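You operate a simulated robot arm through the tools that you are given. There is no shell and no other tool. Be economical: measure what you need, move in short steps, check, and stop when the job is done.

Carry out the task below with a simulated robot arm. There is one attempt and no reset: what you move stays moved.

TASK
Open press four and fit the white shim that the ticket names into the middle pocket.
Fine: free both latches, cover down, cage drawer out; old shim onto the shelf; the bars, the other shims and the padlock stay. Set down upright: blue shim block.

Only the result counts: the job must be done as asked and must still hold three seconds after the hand-in. Knocking over, shifting, dropping, spilling or breaking anything else fails it. A push-on lid holds only when it is set on centred and level and pressed home; a screw cap is set on level and turned clockwise until tight.

THE ROBOT
A 7-joint arm with a two-finger parallel gripper on a trunk, on a base that drives. Base frame: it is fixed to the floor where the robot stands at the start and does not move with it; the origin is under the middle of the robot, x ahead of it, y to its left, z up. Units: cm, degrees, N and s.
With the tool pointing down near the work surface it reaches from about 30 to 72 cm from the robot's upright axis, wherever it stands. Its first joint turns from -166.0 to 166.0 degrees. Places, roughly: cage drawer [60, 20, 100]; lower latch [20, 30, 110]; middle shim pocket [60, 20, 100]; press four cover [40, 10, 110]; press four switch [40, -120, 130]; press shelf [10, 40, 100]; upper latch [40, 0, 130]. Payload 1.57 kg.
The tool frame sits at the grasp point between the pads (the TCP): z along the fingers, y along the line on which they close. The tips reach 3 cm beyond it. The gripper opens to 8 cm. The fingers are 1.7 cm wide and 1.2 cm thick; the gripper's body (4 by 8.2 cm) begins 8 cm behind the TCP.
Orientation is told as [roll, pitch, yaw] about the base's x, y, z axes, in that order, counted from this pose: with the fingers straight down and closing along the base's y, the tool's x points along the base's -x, its y along +y and its z along -z.

THE INTERFACE
- The arm moves only by the tool nudge_tool. Its argument "motion" is a list of rows, each an object (a shift or turn left out is 0, a gripper value left out holds the last) with "claw": the gripper command, from -1 (shut) to 1 (fully open), values between in proportion; "delta_pos": the shift along the base's x, y, z in cm, a list of three; "rotation": the turn, a rotation vector about the base's x, y, z in degrees, a list of three. In form: [{"claw": claw, "delta_pos": [x, y, z], "rotation": [ax, ay, az]}, ...]. A call has 1 to 12 rows; each row shifts and turns the commanded pose from where the row before left it. A row lasts 0.2 s, in which the tool goes at most 5 cm and 8.6 degrees; a call with a longer step from one row to the next is refused whole, and so is a gripper value outside its range. Where a pose cannot be reached the arm comes as near as it can. A force on the tool above 40 N (or 10 N above the force at the start of the call, whichever is more), or a blocked arm, ends the call early, and 0.2 s more pass. Each finger travels about 7.2 cm/s and halts on what it meets, pressing with about 38 N; the grip force reading is that of the motor and also rises with nothing between the fingers. The clock runs only during rows and for 0.2 s after the last one: add rows that do not move to give the fingers time. The reply holds the time, the measured pose of the TCP, the force on the tool along the base axes, the opening and the grip force, in the units named above and with some noise, with the torque about the TCP (base axes, N m) and any sound that the robot's microphone picked up.
- Cameras (640 x 400 px; columns grow to the right, rows downward): "scene" is now at [-0.27, 14.27, 155.39]; the picture's right is [0.04, -1.00, 0.00], its down [-0.77, -0.03, -0.63] and it looks along [0.63, 0.02, -0.77] (base axes); focal length 214 px, centre (320, 200). "wrist" rides on the gripper at [7.2, -0.7, -12.2] in the tool frame; the picture's right is [0.09, 1.00, 0.00], its down [-0.84, 0.08, -0.54] and it looks along [-0.54, 0.05, 0.84] (tool axes); focal length 238 px, centre (320, 200).
- snapshot(camera): a new picture of that camera. It takes no simulated time.
- move_column(by): slides the trunk up (or, below 0, down) by that many cm; the arm and the scene camera ride with it, the base frame stays. It gives what a move gives, with no picture.
- steer(legs): drives the robot by 1 to 6 legs, each [ahead, left, turn to the left] in cm, cm and degrees, along the robot's own axes; the way and the turn of a leg run together, so that a leg with both is an arc; at most 150 cm and 180 degrees a leg. The arm and the cameras ride along, it lands a little off, and it stops where it bumps. It gives what a move gives.
- pan_tilt(pan, tilt): turns the head with the scene camera to pan (to the left, within 86 degrees either way) and tilt (down, from -29 to 69), counted from straight ahead of the robot. It gives what a move gives.
- locate(camera, pixels): there is no depth. For up to 12 entries [column, row, z] of the newest picture of that camera ("zoom" is the newest enlarged one), the place [x, y] in the base frame at which the ray of that pixel passes the height z, good to about 0.2 cm. It takes no simulated time.
- close_up(camera, box): a new picture of the part [left, top, right, bottom] of that camera's present view, enlarged. It takes no simulated time.
- hand_in(): hands the job in; it is judged then, once.

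Keep the steps short. Do not move on a guess: measure, check each grasp and each placing, and mend mistakes. In all there are 80 turns and 52 pictures (those below and enlarged ones count). Leave the gripper open and the arm clear of the work at the hand-in unless told otherwise, and finish with a single line.

The tools are called after "Request:" by a JSON object that holds its "method" and its "body". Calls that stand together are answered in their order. nudge_tool: Moves the arm, as the interface text tells. Its arguments: {"type":"object","properties":{"motion":{"type":"array","items":{"type":"object","properties":{"claw":{"type":"number"},"delta_pos":{"type":"array","items":{"type":"number"}},"rotation":{"type":"array","items":{"type":"number"}}}}}},"required":["motion"]} The other tools are called the same way: move_column (by) slides the trunk up or down; steer (legs) drives the base; pan_tilt (pan, tilt) turns the head that bears the scene camera; snapshot (camera) takes a picture; locate (camera, pixels) gives the place at which the rays of pixels pass given heights; close_up (camera, box) takes an enlarged picture of a part of a camera's view; hand_in () hands the job in.

At the start:

```text
time_s: 0.0
position: [32.83, 22.43, 149.02]
ee_rot: [0.0, 0.0, 0.0]
contact_force: [0.5, -1.0, 0.5]
ft_torque: [0.0, 0.03, 0.04]
width: 8.02
finger_force: 0.2
trunk travel left (down, up): [-37.9, 10.1]
robot x, y, heading: [0.37, -0.16, -0.2]
head pan, tilt: [2.2, 50.6]
```

scene: 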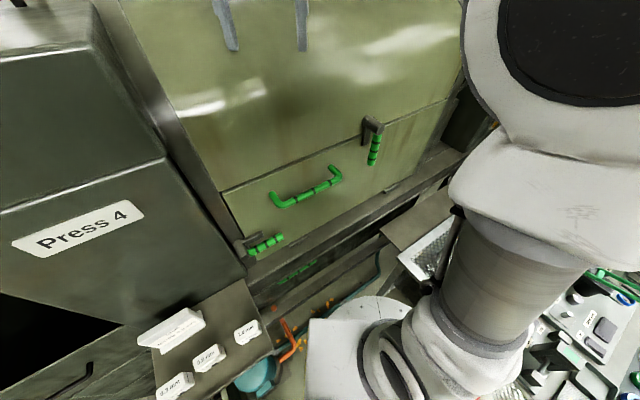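
wrist: 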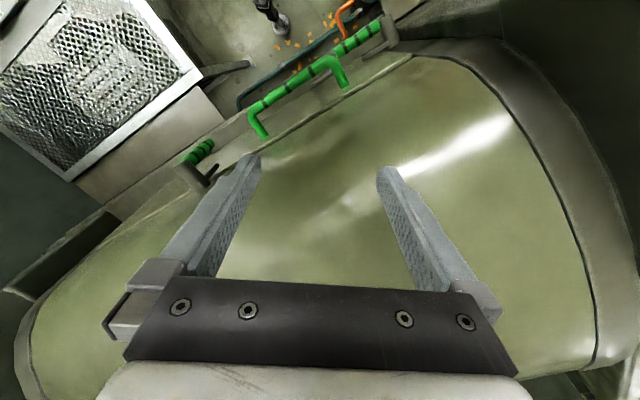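

I see the press cover with a green handle, two green latches, and labelled shims on a shelf at the lower left. First I'll enlarge the shelf and the latch area.

Request:
{"method": "close_up", "body": {"camera": "scene", "box": [120, 270, 320, 400]}}

Request:
{"method": "close_up", "body": {"camera": "scene", "box": [200, 100, 460, 270]}}

Request:
{"method": "pan_tilt", "body": {"pan": -60, "tilt": 25}}

Request:
{"method": "snapshot", "body": {"camera": "scene"}}

```text
3.08 times, centred on (220, 335) of scene
```

zoom: 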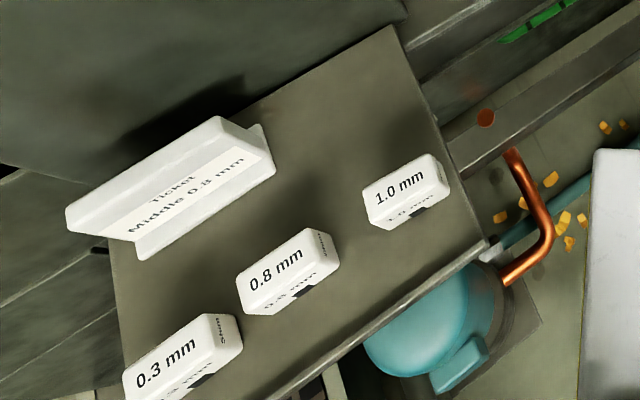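

```text
2.35 times, centred on (330, 185) of scene
```

zoom: 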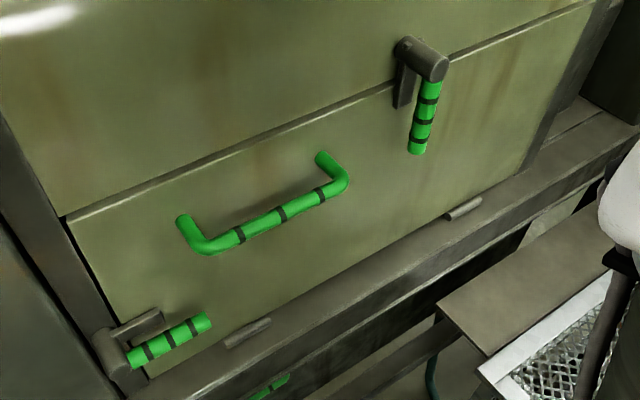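

```text
time_s: 1.3
position: [32.72, 22.53, 149.13]
ee_rot: [-0.1, 0.0, 0.0]
contact_force: [-0.9, 0.7, 0.2]
ft_torque: [-0.02, -0.01, 0.03]
width: 7.99
finger_force: 0.1
trunk travel left (down, up): [-37.9, 10.1]
robot x, y, heading: [0.36, -0.08, -0.1]
head pan, tilt: [-60.0, 25.0]
```

```text
47 pictures are left
```

scene: 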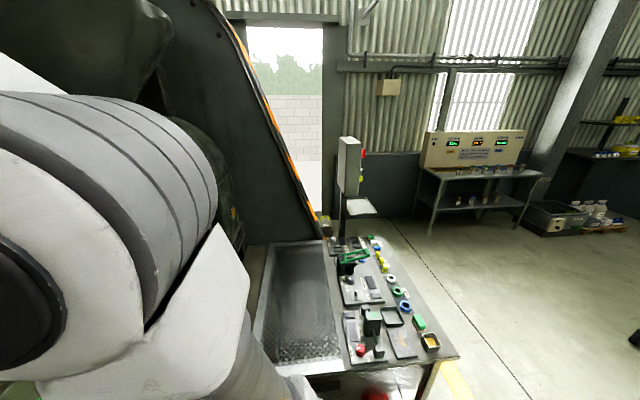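

The ticket reads "Middle 0.8 mm", and the 0.8 mm white block stands in the middle of the shelf. Next I'll check the switch post at about (350,170).

Request:
{"method": "close_up", "body": {"camera": "scene", "box": [310, 120, 410, 240]}}

Request:
{"method": "pan_tilt", "body": {"pan": 45, "tilt": 50}}

Request:
{"method": "snapshot", "body": {"camera": "scene"}}

```text
3.33 times, centred on (360, 180) of scene
```

zoom: 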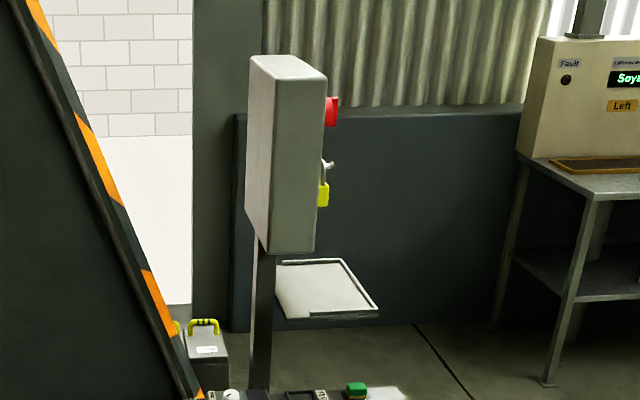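

```text
time_s: 3.1
position: [32.94, 22.62, 149.09]
ee_rot: [0.0, 0.0, 0.0]
contact_force: [0.8, -0.4, 0.3]
ft_torque: [-0.02, -0.02, 0.0]
width: 8.01
finger_force: 0.0
trunk travel left (down, up): [-37.9, 10.1]
robot x, y, heading: [-0.05, 0.12, 0.1]
head pan, tilt: [45.0, 50.0]
```

```text
45 pictures are left
```

scene: 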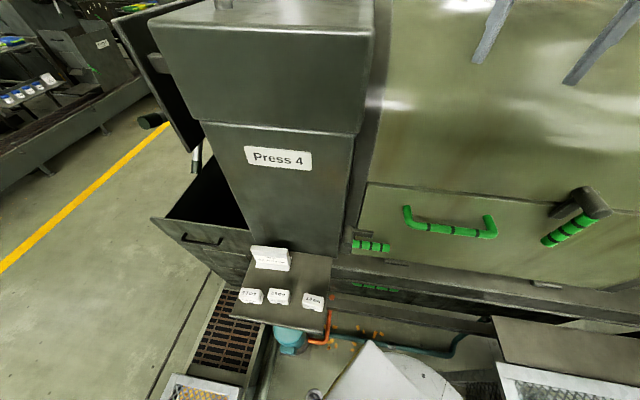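

The ticket job is clear. The switch post has a red knob and a yellow padlock, but I can't read its state from here. Before backing up for a look, I'll check the floor to both sides.

Request:
{"method": "pan_tilt", "body": {"pan": 86, "tilt": 40}}

Request:
{"method": "snapshot", "body": {"camera": "scene"}}

Request:
{"method": "pan_tilt", "body": {"pan": -86, "tilt": 40}}

Request:
{"method": "snapshot", "body": {"camera": "scene"}}

```text
time_s: 4.2
position: [32.77, 22.44, 149.03]
ee_rot: [-0.1, 0.0, 0.0]
contact_force: [0.6, -0.1, -0.1]
ft_torque: [-0.01, 0.0, 0.01]
width: 8.0
finger_force: 0.1
trunk travel left (down, up): [-37.9, 10.1]
robot x, y, heading: [-0.04, 0.12, 0.1]
head pan, tilt: [85.9, 40.0]
```

```text
44 pictures are left
```

scene: 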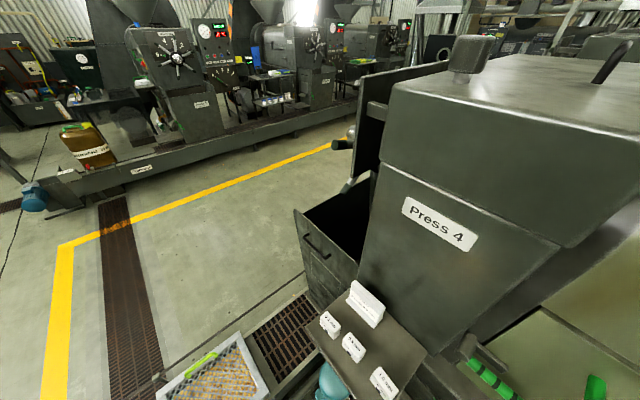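

```text
time_s: 6.8
position: [32.76, 22.52, 149.1]
ee_rot: [0.0, -0.1, 0.0]
contact_force: [-1.4, 0.1, -1.0]
ft_torque: [-0.01, -0.02, -0.01]
width: 8.02
finger_force: 0.0
trunk travel left (down, up): [-37.9, 10.1]
robot x, y, heading: [-0.04, 0.24, 0.1]
head pan, tilt: [-85.9, 40.0]
```

```text
43 pictures are left
```

scene: 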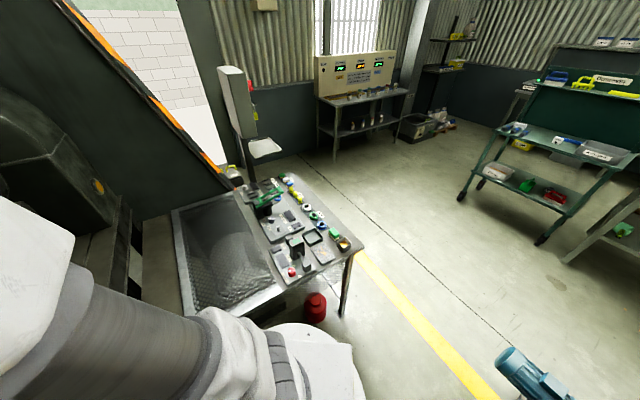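

The floor behind is free apart from a blue motor to the right rear. I'll back up 60 cm and look at the switch front.

Request:
{"method": "steer", "body": {"legs": [[-60, 0, 0]]}}

Request:
{"method": "pan_tilt", "body": {"pan": -52, "tilt": 12}}

Request:
{"method": "close_up", "body": {"camera": "scene", "box": [240, 130, 400, 230]}}

Request:
{"method": "pan_tilt", "body": {"pan": 12, "tilt": 35}}

Request:
{"method": "snapshot", "body": {"camera": "scene"}}

```text
time_s: 9.8
position: [-1.97, 16.23, 149.17]
ee_rot: [0.0, 0.1, -0.1]
contact_force: [0.1, 0.4, 0.1]
ft_torque: [-0.01, 0.05, 0.0]
width: 8.01
finger_force: 0.1
trunk travel left (down, up): [-37.9, 10.1]
robot x, y, heading: [-34.46, -6.41, 0.6]
head pan, tilt: [-85.9, 40.0]
stopped in leg 1: the robot was blocked; the commanded pose is now the measured one
```

```text
time_s: 10.8
position: [-2.12, 16.16, 149.05]
ee_rot: [0.0, 0.0, 0.1]
contact_force: [0.1, -0.1, 0.5]
ft_torque: [-0.01, 0.02, -0.01]
width: 7.99
finger_force: 0.0
trunk travel left (down, up): [-37.9, 10.1]
robot x, y, heading: [-34.54, -6.04, 0.0]
head pan, tilt: [-52.0, 12.0]
```

```text
4.00 times, centred on (320, 180) of scene
```

zoom: 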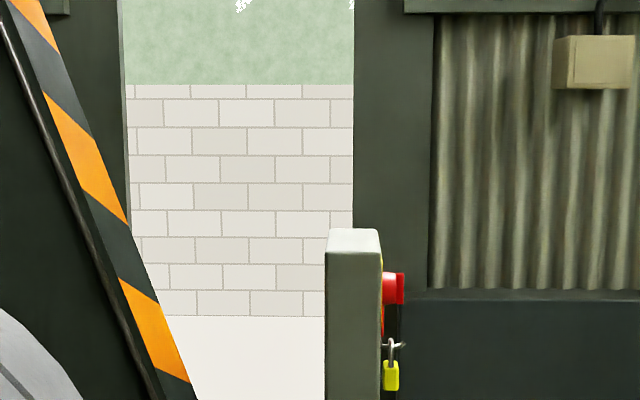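

```text
time_s: 12.2
position: [-2.12, 16.14, 149.05]
ee_rot: [0.0, 0.1, 0.0]
contact_force: [0.0, 0.0, 0.1]
ft_torque: [0.03, 0.01, 0.02]
width: 7.97
finger_force: 0.0
trunk travel left (down, up): [-37.9, 10.1]
robot x, y, heading: [-34.88, -5.91, -0.1]
head pan, tilt: [12.0, 35.0]
```

```text
41 pictures are left
```

scene: 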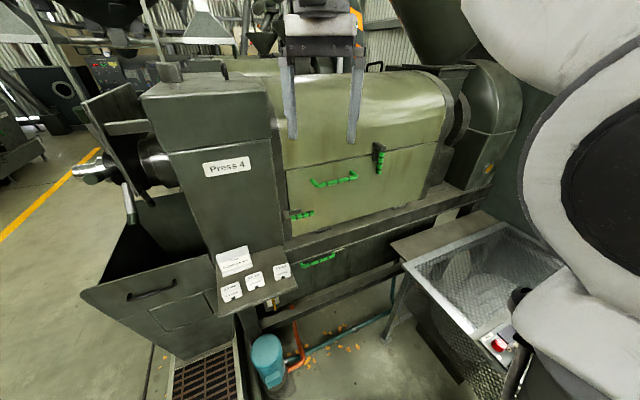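

The switch still shows edge-on, with the padlock hooked through something below the red knob. Something blocked the base behind me. I'll look to the right to see whether there's a safe way to view the switch face.

Request:
{"method": "pan_tilt", "body": {"pan": -86, "tilt": 45}}

Request:
{"method": "snapshot", "body": {"camera": "scene"}}

```text
time_s: 13.9
position: [-2.04, 16.12, 149.08]
ee_rot: [0.0, 0.0, 0.0]
contact_force: [0.6, -0.3, 0.5]
ft_torque: [0.01, 0.0, 0.0]
width: 7.99
finger_force: 0.0
trunk travel left (down, up): [-37.9, 10.1]
robot x, y, heading: [-35.13, -6.34, 0.0]
head pan, tilt: [-85.9, 45.0]
```

```text
40 pictures are left
```

scene: 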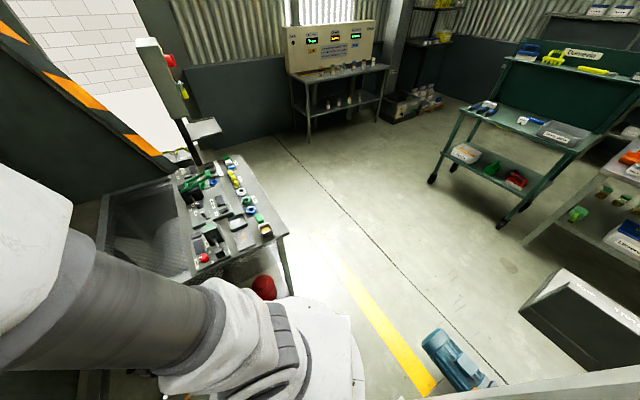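

I see a bench edge behind me and the motor at about (450,350). I'll measure the free lane.

Request:
{"method": "locate", "body": {"camera": "scene", "pixels": [[430, 340, 10], [445, 395, 5], [290, 294, 0], [285, 236, 85], [545, 380, 80], [460, 395, 80], [250, 290, 0], [510, 380, 10]]}}

```text
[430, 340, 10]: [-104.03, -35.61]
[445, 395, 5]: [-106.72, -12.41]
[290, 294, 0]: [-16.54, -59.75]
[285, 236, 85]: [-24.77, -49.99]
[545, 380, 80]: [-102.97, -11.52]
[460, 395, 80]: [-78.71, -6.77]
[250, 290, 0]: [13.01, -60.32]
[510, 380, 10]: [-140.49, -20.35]
```

The gap to the switch side is about 50 cm between the two benches, which is too narrow for the base. The padlock is on the switch and it stays. I'll turn back to the press and look closely from here.

Request:
{"method": "pan_tilt", "body": {"pan": 12, "tilt": 35}}

Request:
{"method": "close_up", "body": {"camera": "scene", "box": [270, 130, 430, 290]}}

```text
time_s: 15.6
position: [-2.12, 16.13, 148.97]
ee_rot: [0.0, -0.1, 0.0]
contact_force: [-0.1, -0.6, 0.0]
ft_torque: [-0.04, -0.01, -0.01]
width: 8.0
finger_force: 0.1
trunk travel left (down, up): [-37.9, 10.1]
robot x, y, heading: [-34.79, -6.1, 0.2]
head pan, tilt: [12.0, 35.0]
```

```text
2.50 times, centred on (350, 210) of scene
```

zoom: 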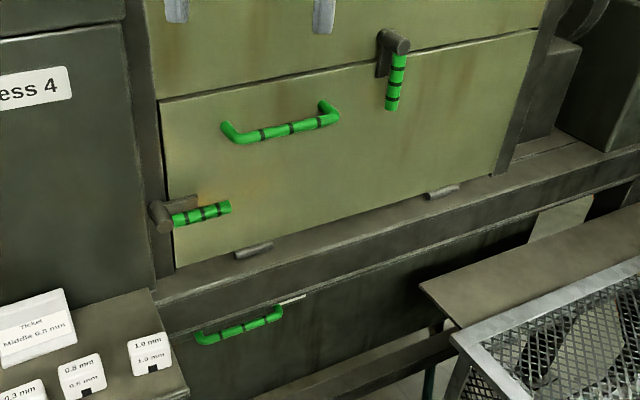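

Clear view of both latches, the cover handle and the hinges at the bottom of the cover. I'll take rays here for triangulation with the near view later.

Request:
{"method": "locate", "body": {"camera": "zoom", "pixels": [[228, 207, 110], [228, 207, 115], [160, 213, 110], [262, 134, 120], [330, 118, 120], [392, 108, 120], [400, 45, 130], [255, 250, 105], [441, 192, 105], [160, 102, 125], [536, 30, 125], [174, 268, 105]]}}

Request:
{"method": "steer", "body": {"legs": [[34.8, 6.1, 0]]}}

Request:
{"method": "pan_tilt", "body": {"pan": 12, "tilt": 48}}

Request:
{"method": "snapshot", "body": {"camera": "scene"}}

```text
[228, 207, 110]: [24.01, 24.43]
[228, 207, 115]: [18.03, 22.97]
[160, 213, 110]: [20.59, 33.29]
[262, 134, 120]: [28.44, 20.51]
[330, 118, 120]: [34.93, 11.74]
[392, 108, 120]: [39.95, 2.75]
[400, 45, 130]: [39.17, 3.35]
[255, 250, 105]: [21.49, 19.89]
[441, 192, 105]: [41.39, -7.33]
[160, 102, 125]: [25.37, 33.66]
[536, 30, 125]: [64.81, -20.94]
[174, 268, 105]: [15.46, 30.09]
```

```text
time_s: 18.5
position: [32.47, 22.25, 149.0]
ee_rot: [-0.1, 0.0, 0.1]
contact_force: [0.5, -0.3, -0.8]
ft_torque: [-0.01, 0.0, -0.02]
width: 7.97
finger_force: 0.1
trunk travel left (down, up): [-37.9, 10.1]
robot x, y, heading: [-0.26, 0.06, 0.0]
head pan, tilt: [12.0, 35.0]
```

```text
time_s: 19.2
position: [32.5, 22.27, 149.0]
ee_rot: [0.0, -0.1, 0.0]
contact_force: [-0.4, -0.3, -0.1]
ft_torque: [-0.01, -0.02, -0.03]
width: 8.0
finger_force: 0.1
trunk travel left (down, up): [-37.9, 10.1]
robot x, y, heading: [-0.22, -0.1, -0.2]
head pan, tilt: [12.0, 48.0]
```

```text
38 pictures are left
```

scene: 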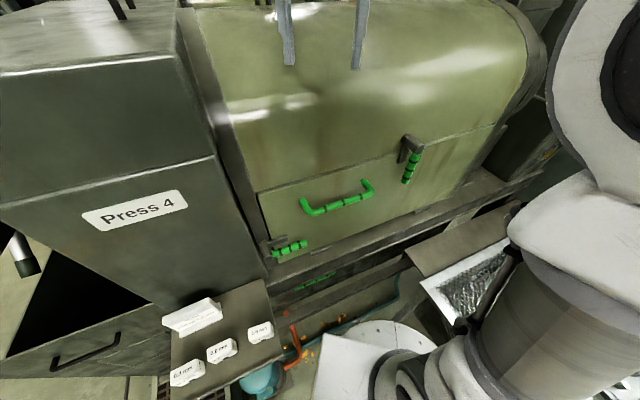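

I'm back at the start spot. An enlarged near view gives the second set of rays.

Request:
{"method": "close_up", "body": {"camera": "scene", "box": [240, 115, 500, 285]}}

```text
2.35 times, centred on (370, 200) of scene
```

zoom: 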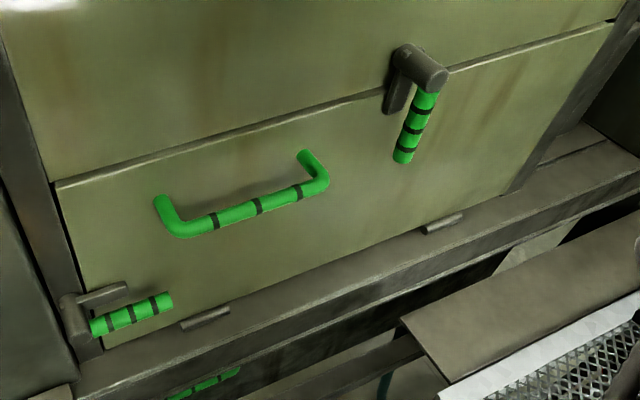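

Request:
{"method": "locate", "body": {"camera": "zoom", "pixels": [[170, 300, 110], [170, 300, 115], [257, 204, 115], [257, 204, 120], [402, 157, 115], [402, 157, 120], [440, 78, 125], [440, 78, 130], [205, 318, 105], [443, 224, 105], [58, 186, 125], [612, 24, 125]]}}

```text
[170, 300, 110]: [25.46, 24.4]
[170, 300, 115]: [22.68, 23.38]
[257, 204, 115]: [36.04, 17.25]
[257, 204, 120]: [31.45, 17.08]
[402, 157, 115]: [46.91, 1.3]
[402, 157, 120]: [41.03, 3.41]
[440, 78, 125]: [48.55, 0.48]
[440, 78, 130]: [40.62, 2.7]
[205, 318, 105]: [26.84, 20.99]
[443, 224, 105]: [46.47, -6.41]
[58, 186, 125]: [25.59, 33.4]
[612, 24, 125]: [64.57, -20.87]
```

Triangulating, the cover plane spans from (25.5,33.5) to (64.7,-20.9) with its top at z≈125 and hinges at z≈94.5. Its outward normal is (-0.81,-0.585). The upper latch has its pivot at (42.6,2.3,128.7) and its tip at z 118.7. The lower latch tip is at (26.7,25,107.7), and the handle bar's middle at (31.7,17.1,119.7). I'll back off a little, close the fingers and turn the tool to face the cover.

Request:
{"method": "steer", "body": {"legs": [[-18, -8, 0]]}}

Request:
{"method": "nudge_tool", "body": {"motion": [{"claw": -1, "rotation": [0, 0, 7.16]}, {"rotation": [0, 0, 7.16]}, {"rotation": [0, 0, 7.16]}, {"rotation": [0, 0, 7.16]}, {"rotation": [0, 0, 7.16]}, {"rotation": [4.8, -6.65, 0]}, {"rotation": [4.8, -6.65, 0]}, {"rotation": [4.8, -6.65, 0]}, {"rotation": [4.8, -6.65, 0]}, {"rotation": [4.8, -6.65, 0]}, {}]}}

```text
time_s: 21.0
position: [14.37, 14.36, 149.14]
ee_rot: [0.1, -0.1, -0.1]
contact_force: [0.0, -0.1, -0.1]
ft_torque: [0.02, 0.0, 0.03]
width: 8.01
finger_force: 0.1
trunk travel left (down, up): [-37.9, 10.1]
robot x, y, heading: [-18.46, -8.03, -0.0]
head pan, tilt: [12.0, 48.0]
```

```text
time_s: 23.4
position: [14.31, 14.43, 149.12]
ee_rot: [0.1, -41.2, 35.7]
contact_force: [-0.2, 0.3, 0.3]
ft_torque: [-0.03, 0.03, -0.03]
width: 0.0
finger_force: 21.4
trunk travel left (down, up): [-37.9, 10.1]
robot x, y, heading: [-18.75, -7.99, 0.2]
head pan, tilt: [12.0, 48.0]
```

Turning works. I'll pitch the remaining 49° to horizontal and lower the trunk by 25 cm.

Request:
{"method": "nudge_tool", "body": {"motion": [{"rotation": [4.76, -6.6, 0]}, {"rotation": [4.76, -6.6, 0]}, {"rotation": [4.76, -6.6, 0]}, {"rotation": [4.76, -6.6, 0]}, {"rotation": [4.76, -6.6, 0]}, {"rotation": [4.76, -6.6, 0]}, {}]}}

Request:
{"method": "move_column", "body": {"by": -25}}

Request:
{"method": "snapshot", "body": {"camera": "scene"}}

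Request:
{"method": "snapshot", "body": {"camera": "wrist"}}

```text
time_s: 25.0
position: [14.35, 14.37, 149.07]
ee_rot: [55.6, -90.0, -20.0]
contact_force: [0.6, 0.9, -0.6]
ft_torque: [-0.02, -0.02, -0.02]
width: 0.01
finger_force: 20.9
trunk travel left (down, up): [-37.9, 10.1]
robot x, y, heading: [-18.43, -7.96, 0.2]
head pan, tilt: [12.0, 48.0]
```

```text
time_s: 27.6
position: [14.3, 14.43, 124.0]
ee_rot: [28.8, -90.0, 7.0]
contact_force: [-0.1, 0.8, -0.3]
ft_torque: [0.01, 0.01, 0.01]
width: 0.0
finger_force: 21.4
trunk travel left (down, up): [-12.9, 35.1]
robot x, y, heading: [-18.44, -8.14, -0.1]
head pan, tilt: [12.0, 48.0]
```

```text
36 pictures are left
```

scene: 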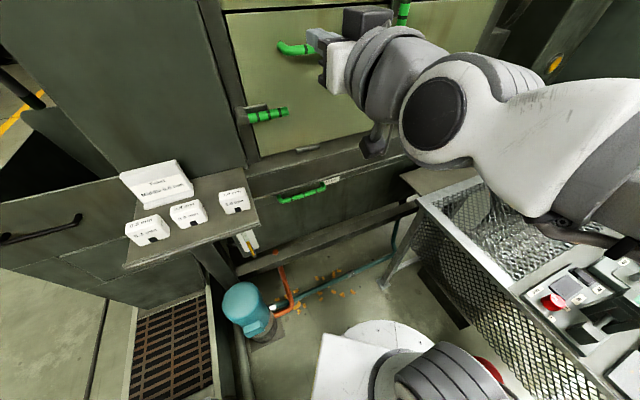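

```text
35 pictures are left
```

wrist: 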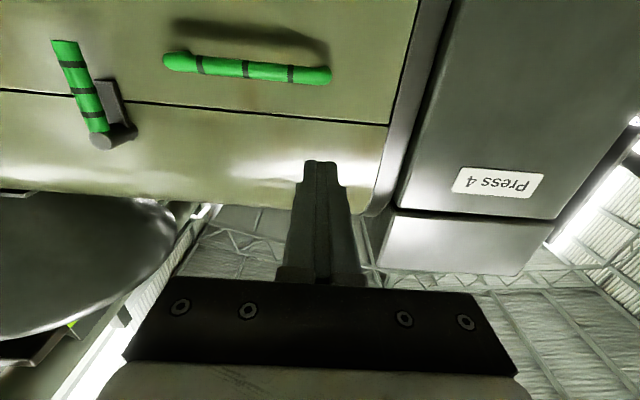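

The tool is horizontal and facing the cover. In the inverted wrist view the upper latch handle is at (80,85) with its tongue behind it. I'll move along the cover to just left of that handle at z≈121, still well off it.

Request:
{"method": "nudge_tool", "body": {"motion": [{"delta_pos": [2.7, -3.75, -0.6]}, {"delta_pos": [2.7, -3.75, -0.6]}, {"delta_pos": [2.7, -3.75, -0.6]}, {"delta_pos": [2.7, -3.75, -0.6]}, {"delta_pos": [2.7, -3.75, -0.6]}, {"delta_pos": [3.2, 2.35, 0]}, {"delta_pos": [3.2, 2.35, 0]}, {}]}}

Request:
{"method": "snapshot", "body": {"camera": "wrist"}}

```text
time_s: 29.4
position: [34.49, 0.15, 120.96]
ee_rot: [25.9, -89.9, 10.0]
contact_force: [0.5, 0.3, -0.7]
ft_torque: [0.01, 0.02, -0.01]
width: 0.0
finger_force: 21.3
trunk travel left (down, up): [-12.9, 35.1]
robot x, y, heading: [-17.93, -8.01, 0.0]
head pan, tilt: [12.0, 48.0]
```

```text
34 pictures are left
```

wrist: 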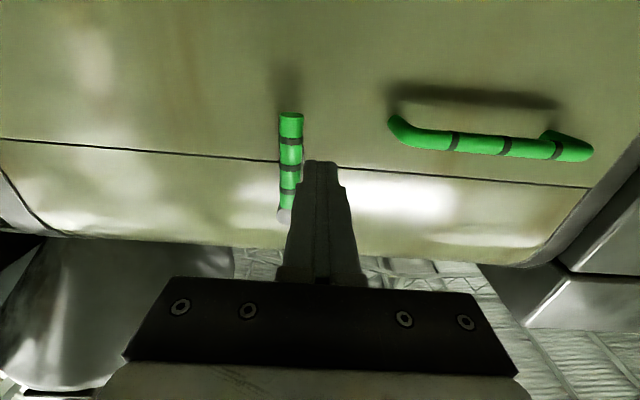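

Request:
{"method": "locate", "body": {"camera": "wrist", "pixels": [[291, 115, 118], [291, 115, 118.7], [291, 115, 119.5], [285, 205, 127], [285, 205, 128], [285, 205, 129]]}}

```text
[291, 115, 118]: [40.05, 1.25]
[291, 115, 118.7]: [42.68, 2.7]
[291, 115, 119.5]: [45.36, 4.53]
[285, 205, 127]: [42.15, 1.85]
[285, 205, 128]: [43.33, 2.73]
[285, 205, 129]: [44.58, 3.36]
```

The wrist rays confirm the handle tip at (42.7,2.7,118.7). I'll insert the closed fingers left of it and push to the right for the first 30°, watching the force.

Request:
{"method": "nudge_tool", "body": {"motion": [{"delta_pos": [2.7, 1.93, 0]}, {"delta_pos": [2.65, 1.93, 0]}, {}, {"delta_pos": [0.78, -1.08, -0.14]}, {"delta_pos": [0.78, -1.08, -0.14]}, {"delta_pos": [0.6, -0.84, 0.13]}, {"delta_pos": [0.61, -0.84, 0.13]}, {}]}}

```text
time_s: 31.2
position: [42.35, 0.42, 121.02]
ee_rot: [26.1, -89.8, 9.6]
contact_force: [0.9, 0.2, 0.0]
ft_torque: [0.0, -0.01, 0.0]
width: 0.01
finger_force: 21.1
trunk travel left (down, up): [-12.9, 35.1]
robot x, y, heading: [-18.42, -8.28, -0.0]
head pan, tilt: [12.0, 48.0]
```

Request:
{"method": "snapshot", "body": {"camera": "wrist"}}

```text
33 pictures are left
```

wrist: 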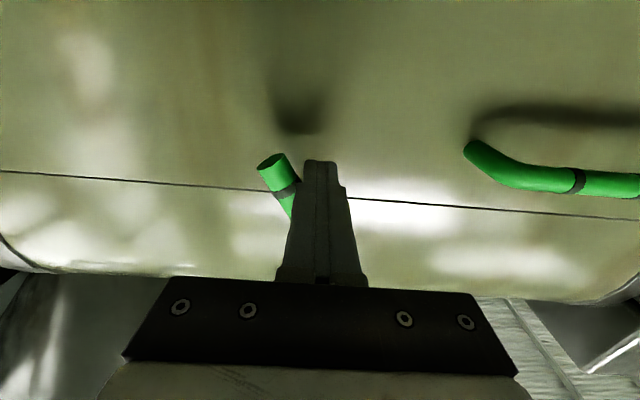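

The handle is turning freely to the right. I'll follow the arc to about 90°.

Request:
{"method": "nudge_tool", "body": {"motion": [{"delta_pos": [0.56, -0.78, 0.4]}, {"delta_pos": [0.57, -0.79, 0.4]}, {"delta_pos": [0.48, -0.67, 0.63]}, {"delta_pos": [0.49, -0.68, 0.64]}, {"delta_pos": [0.38, -0.52, 0.82]}, {"delta_pos": [0.37, -0.52, 0.83]}, {"delta_pos": [0.24, -0.33, 1.05]}, {"delta_pos": [0.23, -0.32, 1.05]}, {}]}}

Request:
{"method": "snapshot", "body": {"camera": "wrist"}}

```text
time_s: 33.2
position: [45.75, -4.39, 126.92]
ee_rot: [31.1, -89.8, 4.8]
contact_force: [-0.3, -0.6, -1.1]
ft_torque: [-0.01, 0.02, -0.02]
width: 0.01
finger_force: 21.3
trunk travel left (down, up): [-12.9, 35.1]
robot x, y, heading: [-18.77, -8.02, 0.2]
head pan, tilt: [12.0, 48.0]
```

```text
32 pictures are left
```

wrist: 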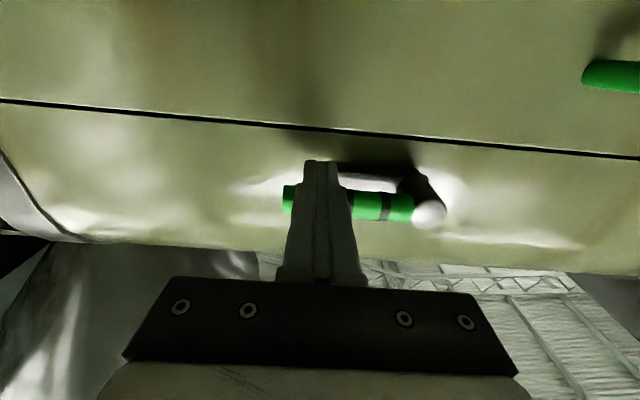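

The handle is now horizontal, with the tongue clear above the seam. I'll push slightly past, then withdraw and see that it stays.

Request:
{"method": "nudge_tool", "body": {"motion": [{"delta_pos": [0.0, 0.0, 1.0]}, {"delta_pos": [0.0, 0.0, 1.0]}, {}, {"delta_pos": [0, 0, -0.6]}, {"delta_pos": [-3.2, -2.35, 0]}, {"delta_pos": [-3.2, -2.35, 0]}, {"delta_pos": [-3.2, -2.35, 0]}, {}, {}]}}

Request:
{"method": "snapshot", "body": {"camera": "wrist"}}

```text
time_s: 33.7
position: [45.82, -4.28, 126.89]
ee_rot: [4.9, -88.1, 31.1]
contact_force: [0.4, -1.4, -8.0]
ft_torque: [-0.05, 0.08, -0.11]
width: 0.0
finger_force: 21.5
trunk travel left (down, up): [-12.9, 35.1]
robot x, y, heading: [-18.61, -7.99, 0.1]
head pan, tilt: [12.0, 48.0]
stopped in row 2: the force on the tool passed its limit at 52 N (the readings are from after the stop); the commanded pose is now the measured one
```

```text
31 pictures are left
```

wrist: 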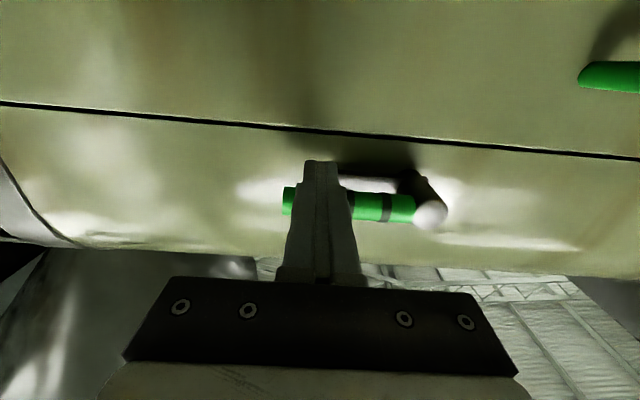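

The latch reached its stop at about 90°. I'll withdraw and travel along the cover to the lower latch, keeping off it.

Request:
{"method": "nudge_tool", "body": {"motion": [{"delta_pos": [0, 0, -0.8]}, {"delta_pos": [-3.2, -2.35, 0]}, {"delta_pos": [-3.2, -2.35, 0]}, {"delta_pos": [-2.2, -1.6, 0]}, {"delta_pos": [-2.7, 3.7, -1]}, {"delta_pos": [-2.7, 3.7, -1]}, {"delta_pos": [-2.7, 3.7, -1]}, {"delta_pos": [-2.7, 3.7, -1]}, {"delta_pos": [-2.7, 3.7, -1]}, {"delta_pos": [-2.7, 3.7, -1]}, {"delta_pos": [-2.7, 3.7, -1]}, {}]}}

Request:
{"method": "move_column", "body": {"by": -12}}

Request:
{"method": "snapshot", "body": {"camera": "wrist"}}

```text
time_s: 36.3
position: [18.19, 15.63, 119.05]
ee_rot: [7.3, -88.3, 28.7]
contact_force: [-0.6, 0.3, 0.2]
ft_torque: [0.0, 0.01, 0.01]
width: 0.02
finger_force: 21.7
trunk travel left (down, up): [-12.9, 35.1]
robot x, y, heading: [-18.31, -8.07, 0.0]
head pan, tilt: [12.0, 48.0]
```

```text
time_s: 37.8
position: [18.08, 15.46, 107.17]
ee_rot: [5.6, -88.3, 30.3]
contact_force: [0.0, -0.5, 0.2]
ft_torque: [-0.02, 0.02, 0.03]
width: 0.02
finger_force: 21.5
trunk travel left (down, up): [-0.9, 47.1]
robot x, y, heading: [-18.23, -8.01, 0.1]
head pan, tilt: [12.0, 48.0]
```

```text
30 pictures are left
```

wrist: 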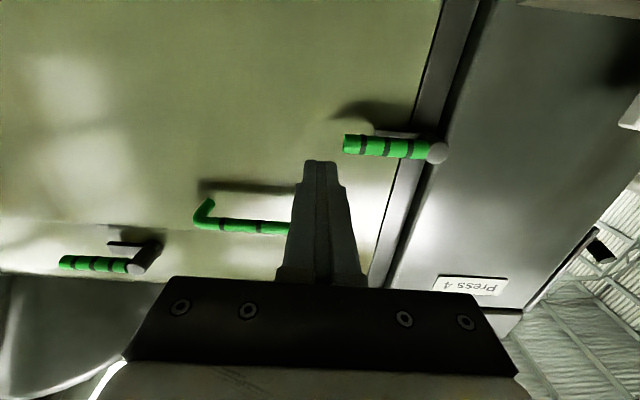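

The upper latch stayed turned. The lower latch shows at (345,143)–(438,152). I'll measure it.

Request:
{"method": "locate", "body": {"camera": "wrist", "pixels": [[345, 144, 107.5], [345, 144, 108], [345, 144, 108.5], [345, 144, 109], [438, 153, 108], [438, 153, 109], [438, 153, 110]]}}

```text
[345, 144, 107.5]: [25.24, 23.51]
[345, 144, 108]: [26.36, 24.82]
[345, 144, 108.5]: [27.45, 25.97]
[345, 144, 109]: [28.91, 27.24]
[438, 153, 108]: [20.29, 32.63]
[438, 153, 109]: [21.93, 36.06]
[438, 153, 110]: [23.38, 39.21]
```

The lower latch is horizontal at z≈108, with its pivot at a≈-2.3 on the frame. I'll place the closed fingers below the handle and push it up, in the same turning sense as the first latch.

Request:
{"method": "nudge_tool", "body": {"motion": [{"delta_pos": [-3.16, 4.38, -0.9]}, {"delta_pos": [0, 0, -0.9]}, {"delta_pos": [3, 2.13, 0]}, {"delta_pos": [3, 2.13, 0]}, {"delta_pos": [2.9, 2.14, 0]}, {}, {"delta_pos": [0.07, -0.1, 1.3]}, {"delta_pos": [0.07, -0.1, 1.35]}, {"delta_pos": [-0.15, 0.21, 1.9]}, {}]}}

Request:
{"method": "snapshot", "body": {"camera": "wrist"}}

```text
refused: row 1 steps farther than a row can; nothing moved
```

```text
29 pictures are left
```

wrist: 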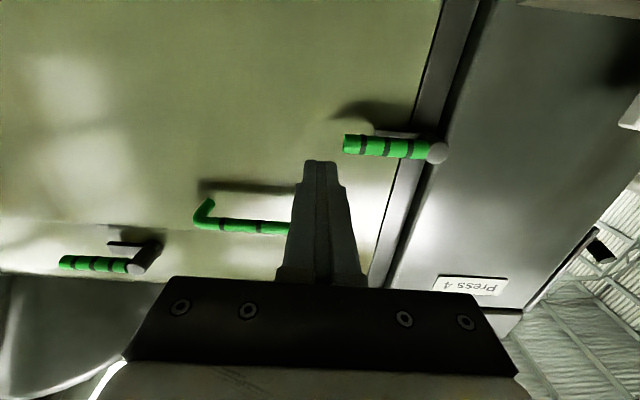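

That row stepped too far. I'll split it and repeat.

Request:
{"method": "nudge_tool", "body": {"motion": [{"delta_pos": [-1.58, 2.19, -0.9]}, {"delta_pos": [-1.58, 2.19, -0.9]}, {"delta_pos": [3, 2.13, 0]}, {"delta_pos": [3, 2.13, 0]}, {"delta_pos": [2.9, 2.14, 0]}, {}, {"delta_pos": [0.07, -0.1, 1.3]}, {"delta_pos": [0.07, -0.1, 1.35]}, {"delta_pos": [-0.15, 0.21, 1.9]}, {}]}}

Request:
{"method": "snapshot", "body": {"camera": "wrist"}}

```text
time_s: 40.0
position: [23.83, 26.34, 109.92]
ee_rot: [5.4, -88.5, 30.7]
contact_force: [0.3, -0.2, -0.6]
ft_torque: [0.01, 0.01, 0.02]
width: 0.0
finger_force: 21.5
trunk travel left (down, up): [-0.9, 47.1]
robot x, y, heading: [-18.6, -7.9, -0.2]
head pan, tilt: [12.0, 48.0]
```

```text
28 pictures are left
```

wrist: 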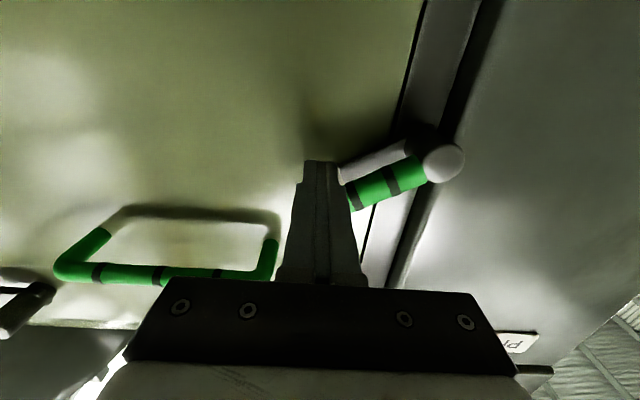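

The latch is turning up freely. I'll continue the arc to 90° and withdraw.

Request:
{"method": "nudge_tool", "body": {"motion": [{"delta_pos": [-0.2, 0.28, 0.88]}, {"delta_pos": [-0.2, 0.28, 0.88]}, {"delta_pos": [-0.37, 0.5, 0.8]}, {"delta_pos": [-0.37, 0.5, 0.8]}, {"delta_pos": [-0.42, 0.59, 0.55]}, {"delta_pos": [-0.42, 0.59, 0.55]}, {"delta_pos": [-0.5, 0.69, 0.35]}, {"delta_pos": [-0.5, 0.69, 0.35]}, {}]}}

Request:
{"method": "nudge_tool", "body": {"motion": [{"delta_pos": [0.3, -0.4, 0]}, {"delta_pos": [-3.2, -2.35, 0]}, {"delta_pos": [-3.2, -2.35, 0]}, {"delta_pos": [-3.2, -2.35, 0]}, {"delta_pos": [-3.2, -2.35, 0]}, {}]}}

Request:
{"method": "snapshot", "body": {"camera": "wrist"}}

```text
time_s: 42.2
position: [25.03, 28.66, 111.66]
ee_rot: [31.4, -83.0, 2.5]
contact_force: [-0.4, -0.6, 1.3]
ft_torque: [0.03, -0.03, -0.01]
width: 0.0
finger_force: 21.1
trunk travel left (down, up): [-0.9, 47.1]
robot x, y, heading: [-18.67, -7.78, 0.2]
head pan, tilt: [12.0, 48.0]
stopped in row 9: the arm was blocked; the commanded pose is now the measured one
```

```text
time_s: 43.2
position: [22.48, 22.6, 104.01]
ee_rot: [24.0, -73.0, 8.4]
contact_force: [-0.4, 0.0, 0.7]
ft_torque: [0.0, -0.01, 0.01]
width: 0.0
finger_force: 21.8
trunk travel left (down, up): [-0.9, 47.1]
robot x, y, heading: [-18.25, -8.26, 0.1]
head pan, tilt: [12.0, 48.0]
stopped in row 4: the arm was blocked; the commanded pose is now the measured one
```

```text
27 pictures are left
```

wrist: 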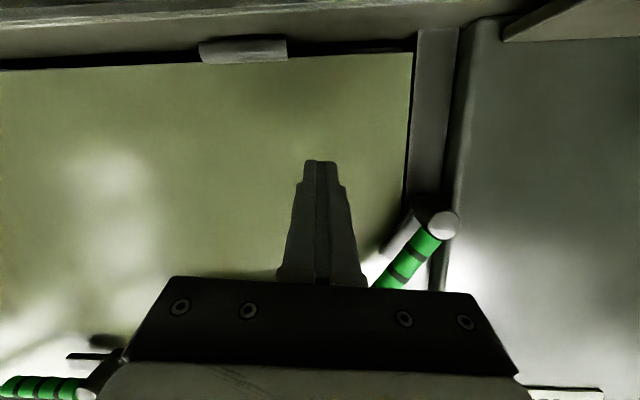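

The arm was blocked and the pose drifted. I'll look at the arm from the scene camera.

Request:
{"method": "snapshot", "body": {"camera": "scene"}}

```text
26 pictures are left
```

scene: 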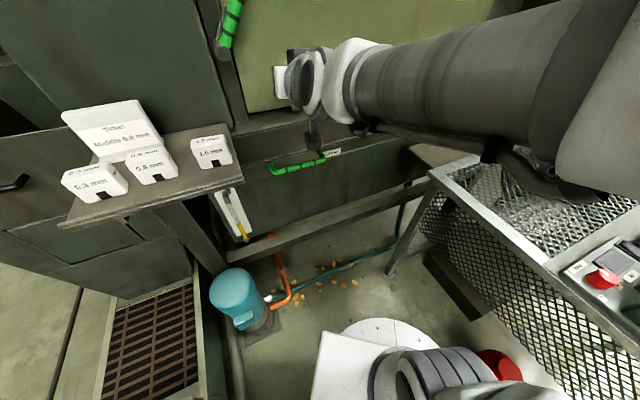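

The forearm comes across from the right, so a joint limit is probably stopping it. The latch is only about 60° up. I'll first bring the tool back to the earlier good pose and level it.

Request:
{"method": "nudge_tool", "body": {"motion": [{"delta_pos": [-1.0, -1.8, 0.8], "rotation": [2, -2.8, 0]}, {"delta_pos": [-1.0, -1.8, 0.8], "rotation": [2, -2.8, 0]}, {"delta_pos": [-1.0, -1.8, 0.8], "rotation": [2, -2.8, 0]}, {"delta_pos": [-1.0, -1.8, 0.8], "rotation": [2, -2.8, 0]}, {"delta_pos": [-1.0, -1, 0], "rotation": [1.6, -2.2, 0]}, {}]}}

```text
time_s: 44.6
position: [17.46, 14.41, 107.08]
ee_rot: [97.6, -82.2, -64.1]
contact_force: [0.2, 0.2, 0.1]
ft_torque: [-0.02, 0.01, 0.01]
width: 0.02
finger_force: 21.4
trunk travel left (down, up): [-0.9, 47.1]
robot x, y, heading: [-18.42, -8.43, 0.1]
head pan, tilt: [12.0, 48.0]
```

The tool is level again. I'll undo a small roll, shift the tool right by 14 cm, then move the base left and back a little so the latch lies in the comfortable range.

Request:
{"method": "nudge_tool", "body": {"motion": [{"delta_pos": [2.05, -2.85, 0], "rotation": [-6.5, -4.3, 0]}, {"delta_pos": [2.05, -2.85, 0]}, {"delta_pos": [2.05, -2.85, 0]}, {"delta_pos": [2.05, -2.85, 0]}, {}]}}

Request:
{"method": "steer", "body": {"legs": [[-6, 12, 0]]}}

Request:
{"method": "pan_tilt", "body": {"pan": 30, "tilt": 45}}

Request:
{"method": "snapshot", "body": {"camera": "scene"}}

```text
time_s: 45.8
position: [25.61, 2.88, 107.13]
ee_rot: [-176.5, -89.0, -149.9]
contact_force: [0.0, 0.7, -1.1]
ft_torque: [-0.04, -0.01, -0.02]
width: 0.0
finger_force: 21.1
trunk travel left (down, up): [-0.9, 47.1]
robot x, y, heading: [-18.18, -8.21, -0.1]
head pan, tilt: [12.0, 48.0]
```

```text
time_s: 47.3
position: [20.85, 13.09, 106.9]
ee_rot: [-172.7, -89.1, -153.5]
contact_force: [0.0, -0.1, 0.6]
ft_torque: [-0.01, -0.02, 0.02]
width: 0.01
finger_force: 20.9
trunk travel left (down, up): [-0.9, 47.1]
robot x, y, heading: [-23.37, 2.07, -0.0]
head pan, tilt: [12.0, 48.0]
stopped in leg 1: the robot was blocked; the commanded pose is now the measured one
```

```text
time_s: 48.1
position: [20.71, 13.26, 106.93]
ee_rot: [-173.1, -88.9, -153.3]
contact_force: [0.9, 1.1, 0.6]
ft_torque: [0.02, -0.01, 0.01]
width: 0.0
finger_force: 21.4
trunk travel left (down, up): [-0.9, 47.1]
robot x, y, heading: [-23.43, 2.14, 0.2]
head pan, tilt: [30.0, 45.0]
```

```text
25 pictures are left
```

scene: 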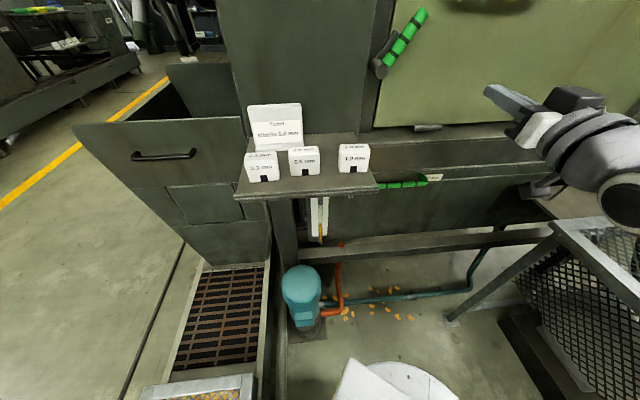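

A crate at the lower left stopped the base, but it's close enough. The latch stands at about 55°. I'll approach again from its lower right and finish the arc.

Request:
{"method": "nudge_tool", "body": {"motion": [{"delta_pos": [-1.7, 2.35, 1.13]}, {"delta_pos": [-1.7, 2.35, 1.13]}, {"delta_pos": [-1.7, 2.35, 1.13]}, {"delta_pos": [2.75, 2.0, 0]}, {"delta_pos": [2.75, 2.0, 0]}, {"delta_pos": [2.7, 1.9, 0]}, {}]}}

Request:
{"method": "nudge_tool", "body": {"motion": [{"delta_pos": [-0.37, 0.52, 1.0]}, {"delta_pos": [-0.37, 0.52, 1.0]}, {"delta_pos": [-0.37, 0.52, 1.0]}, {"delta_pos": [-0.42, 0.59, 0.55]}, {"delta_pos": [-0.42, 0.59, 0.55]}, {"delta_pos": [-0.5, 0.69, 0.4]}, {"delta_pos": [-0.5, 0.69, 0.4]}, {}]}}

Request:
{"method": "snapshot", "body": {"camera": "wrist"}}

```text
time_s: 49.7
position: [23.95, 26.35, 110.22]
ee_rot: [-174.4, -89.0, -151.9]
contact_force: [0.8, -1.2, 0.0]
ft_torque: [-0.01, 0.02, -0.02]
width: 0.0
finger_force: 21.1
trunk travel left (down, up): [-0.9, 47.1]
robot x, y, heading: [-23.51, 1.86, 0.2]
head pan, tilt: [30.0, 45.0]
```

```text
time_s: 51.5
position: [20.84, 30.3, 115.24]
ee_rot: [-174.1, -89.0, -152.1]
contact_force: [0.9, -0.1, 0.0]
ft_torque: [-0.01, -0.01, -0.03]
width: 0.0
finger_force: 20.4
trunk travel left (down, up): [-0.9, 47.1]
robot x, y, heading: [-23.44, 2.09, 0.1]
head pan, tilt: [30.0, 45.0]
```

```text
24 pictures are left
```

wrist: 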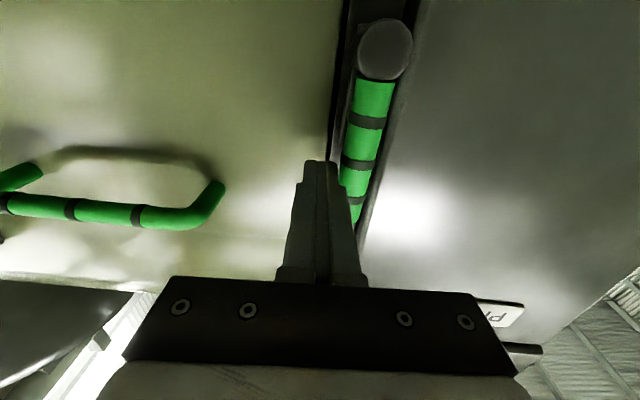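

The latch is vertical. I'll give it a last small push to its stop and then withdraw.

Request:
{"method": "nudge_tool", "body": {"motion": [{"delta_pos": [-0.4, 0.55, 0.1]}, {"delta_pos": [-0.3, 0.4, 0.1]}, {}]}}

Request:
{"method": "nudge_tool", "body": {"motion": [{"delta_pos": [0.5, -0.7, 0]}, {"delta_pos": [-3.2, -2.35, 0]}, {"delta_pos": [-3.2, -2.35, 0]}, {"delta_pos": [-3.2, -2.35, 0]}, {"delta_pos": [-1.6, -1.2, 0]}, {"delta_pos": [2.9, -4.0, 0]}, {"delta_pos": [2.9, -4.0, 0]}, {}]}}

Request:
{"method": "move_column", "body": {"by": 22}}

Request:
{"method": "nudge_tool", "body": {"motion": [{"claw": 0.2, "rotation": [-4.8, 6.65, 0]}, {"rotation": [-4.8, 6.65, 0]}, {"rotation": [-4.8, 6.65, 0]}, {"rotation": [-4.8, 6.65, 0]}, {"rotation": [-4.8, 6.65, 0]}, {"rotation": [-4.8, 6.65, 0]}, {"rotation": [-4.8, 6.65, 0]}, {"rotation": [-4.8, 6.65, 0]}, {"rotation": [-4.8, 6.65, 0]}, {"rotation": [-4.8, 6.65, 0]}, {"rotation": [-4.8, 6.65, 0]}, {}]}}

```text
time_s: 52.3
position: [20.53, 30.66, 115.28]
ee_rot: [170.1, -89.2, -136.9]
contact_force: [11.0, -25.0, -6.4]
ft_torque: [-0.17, 0.03, -0.37]
width: 0.0
finger_force: 21.2
trunk travel left (down, up): [-0.9, 47.1]
robot x, y, heading: [-23.33, 2.28, -0.3]
head pan, tilt: [30.0, 45.0]
```

```text
time_s: 54.1
position: [15.15, 14.54, 115.28]
ee_rot: [-171.5, -89.1, -154.8]
contact_force: [0.8, 0.4, 0.2]
ft_torque: [-0.03, 0.0, 0.0]
width: 0.02
finger_force: 21.5
trunk travel left (down, up): [-0.9, 47.1]
robot x, y, heading: [-23.37, 1.79, 0.3]
head pan, tilt: [30.0, 45.0]
```

```text
time_s: 56.4
position: [15.14, 14.42, 137.3]
ee_rot: [-173.2, -89.0, -153.2]
contact_force: [0.1, 0.3, -0.2]
ft_torque: [-0.01, -0.01, -0.01]
width: 0.0
finger_force: 21.0
trunk travel left (down, up): [-22.9, 25.1]
robot x, y, heading: [-23.22, 2.33, 0.6]
head pan, tilt: [30.0, 45.0]
```

```text
time_s: 59.0
position: [14.62, 14.2, 135.77]
ee_rot: [-2.2, -0.7, 36.0]
contact_force: [-0.2, -0.2, 0.7]
ft_torque: [-0.01, 0.02, -0.01]
width: 4.79
finger_force: 0.0
out of reach, approached as far as the arm can: row 11
trunk travel left (down, up): [-22.9, 25.1]
robot x, y, heading: [-23.39, 1.85, 0.3]
head pan, tilt: [30.0, 45.0]
```

The tool is close to straight down. I'll yaw by -90° so the fingers close along the cover normal, move in front of the handle, and tilt the tool 17° towards the cover for clearance.

Request:
{"method": "nudge_tool", "body": {"motion": [{"claw": 0.2, "delta_pos": [1, -0.14, 0], "rotation": [0, 0, -8.2]}, {"delta_pos": [1, -0.14, 0], "rotation": [0, 0, -8.2]}, {"delta_pos": [1, -0.14, 0], "rotation": [0, 0, -8.2]}, {"delta_pos": [1, -0.14, 0], "rotation": [0, 0, -8.2]}, {"delta_pos": [1, -0.14, 0], "rotation": [0, 0, -8.2]}, {"delta_pos": [1, -0.14, 0], "rotation": [0, 0, -8.2]}, {"delta_pos": [1, -0.14, 0], "rotation": [0, 0, -8.2]}, {"delta_pos": [1, -0.14, 0], "rotation": [0, 0, -8.2]}, {"delta_pos": [1, -0.14, 0], "rotation": [0, 0, -8.2]}, {"delta_pos": [1, -0.14, 0], "rotation": [0, 0, -8.2]}, {"delta_pos": [1, -0.14, 0], "rotation": [0, 0, -8.0]}, {}]}}

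Request:
{"method": "nudge_tool", "body": {"motion": [{"rotation": [4.7, -6.5, 0]}, {"rotation": [5, -6.9, 0]}, {}]}}

Request:
{"method": "snapshot", "body": {"camera": "wrist"}}

```text
time_s: 61.6
position: [19.77, 11.99, 132.9]
ee_rot: [-1.9, -0.7, -54.1]
contact_force: [0.0, -0.4, 0.5]
ft_torque: [0.01, -0.01, 0.03]
width: 4.81
finger_force: 0.0
out of reach, approached as far as the arm can: row 1, 2, 3, 4, 5, 6, 7, 8, 9, 10, 11
trunk travel left (down, up): [-22.9, 25.1]
robot x, y, heading: [-22.91, 2.34, 0.3]
head pan, tilt: [30.0, 45.0]
```

```text
time_s: 62.4
position: [19.81, 11.83, 132.84]
ee_rot: [14.5, -0.7, -54.2]
contact_force: [-0.5, 0.3, 0.5]
ft_torque: [-0.03, 0.0, 0.0]
width: 4.78
finger_force: 0.0
trunk travel left (down, up): [-22.9, 25.1]
robot x, y, heading: [-23.44, 2.03, -0.0]
head pan, tilt: [30.0, 45.0]
```

```text
23 pictures are left
```

wrist: 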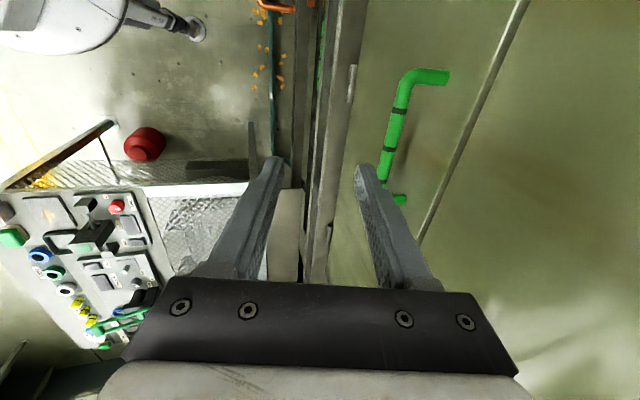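

I see the handle at (400,75)–(390,195) in the wrist view. I'll check it against the earlier estimate.

Request:
{"method": "locate", "body": {"camera": "wrist", "pixels": [[398, 111, 119.7], [390, 150, 119.7], [404, 85, 119.7], [398, 111, 119], [398, 111, 121]]}}

```text
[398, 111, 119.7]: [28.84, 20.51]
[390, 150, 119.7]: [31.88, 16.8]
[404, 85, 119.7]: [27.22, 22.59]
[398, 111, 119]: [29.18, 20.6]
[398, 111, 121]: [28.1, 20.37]
```

It matches: bar at n≈4.7 and z≈119.7. I'll narrow the opening to about 3.6 cm, go above the bar, then slide down along the tool axis around it.

Request:
{"method": "nudge_tool", "body": {"motion": [{"claw": -0.1, "delta_pos": [3.45, 1.26, -1.95]}, {"delta_pos": [3.45, 1.26, -1.95]}, {"delta_pos": [3.45, 1.26, -1.95]}, {}, {"delta_pos": [0.5, 0.35, -2]}, {"delta_pos": [0.5, 0.35, -2]}, {"delta_pos": [0.45, 0.35, -2.1]}, {}]}}

Request:
{"method": "snapshot", "body": {"camera": "wrist"}}

```text
time_s: 64.2
position: [31.57, 16.64, 120.7]
ee_rot: [14.4, -0.8, -54.3]
contact_force: [-0.3, -0.5, -0.1]
ft_torque: [0.02, 0.02, 0.01]
width: 3.6
finger_force: 0.0
trunk travel left (down, up): [-22.9, 25.1]
robot x, y, heading: [-23.33, 2.28, -0.2]
head pan, tilt: [30.0, 45.0]
```

```text
22 pictures are left
```

wrist: 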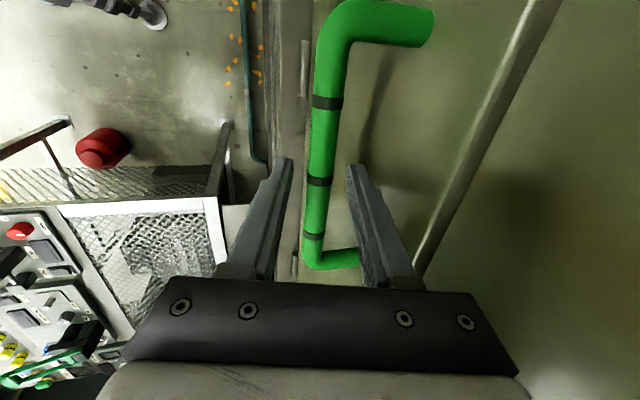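

The bar is between the fingers. I'll close loosely to 2.4 cm and pull the cover open about 10°, turning the tool with it.

Request:
{"method": "nudge_tool", "body": {"motion": [{"claw": -0.4}, {}, {"delta_pos": [-1.83, -1.32, -0.53], "rotation": [2.93, -4.06, 0]}, {"delta_pos": [-1.83, -1.32, -0.53], "rotation": [2.93, -4.06, 0]}, {}]}}

Request:
{"method": "snapshot", "body": {"camera": "wrist"}}

```text
time_s: 65.4
position: [28.11, 13.89, 119.77]
ee_rot: [24.5, -0.7, -54.3]
contact_force: [1.7, 2.3, 1.8]
ft_torque: [0.11, 0.0, -0.03]
width: 2.64
finger_force: 1.2
trunk travel left (down, up): [-22.9, 25.1]
robot x, y, heading: [-23.51, 2.12, -0.1]
head pan, tilt: [30.0, 45.0]
```

```text
21 pictures are left
```

wrist: 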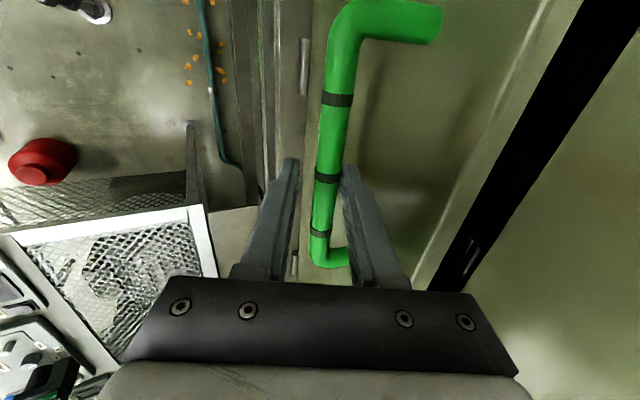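

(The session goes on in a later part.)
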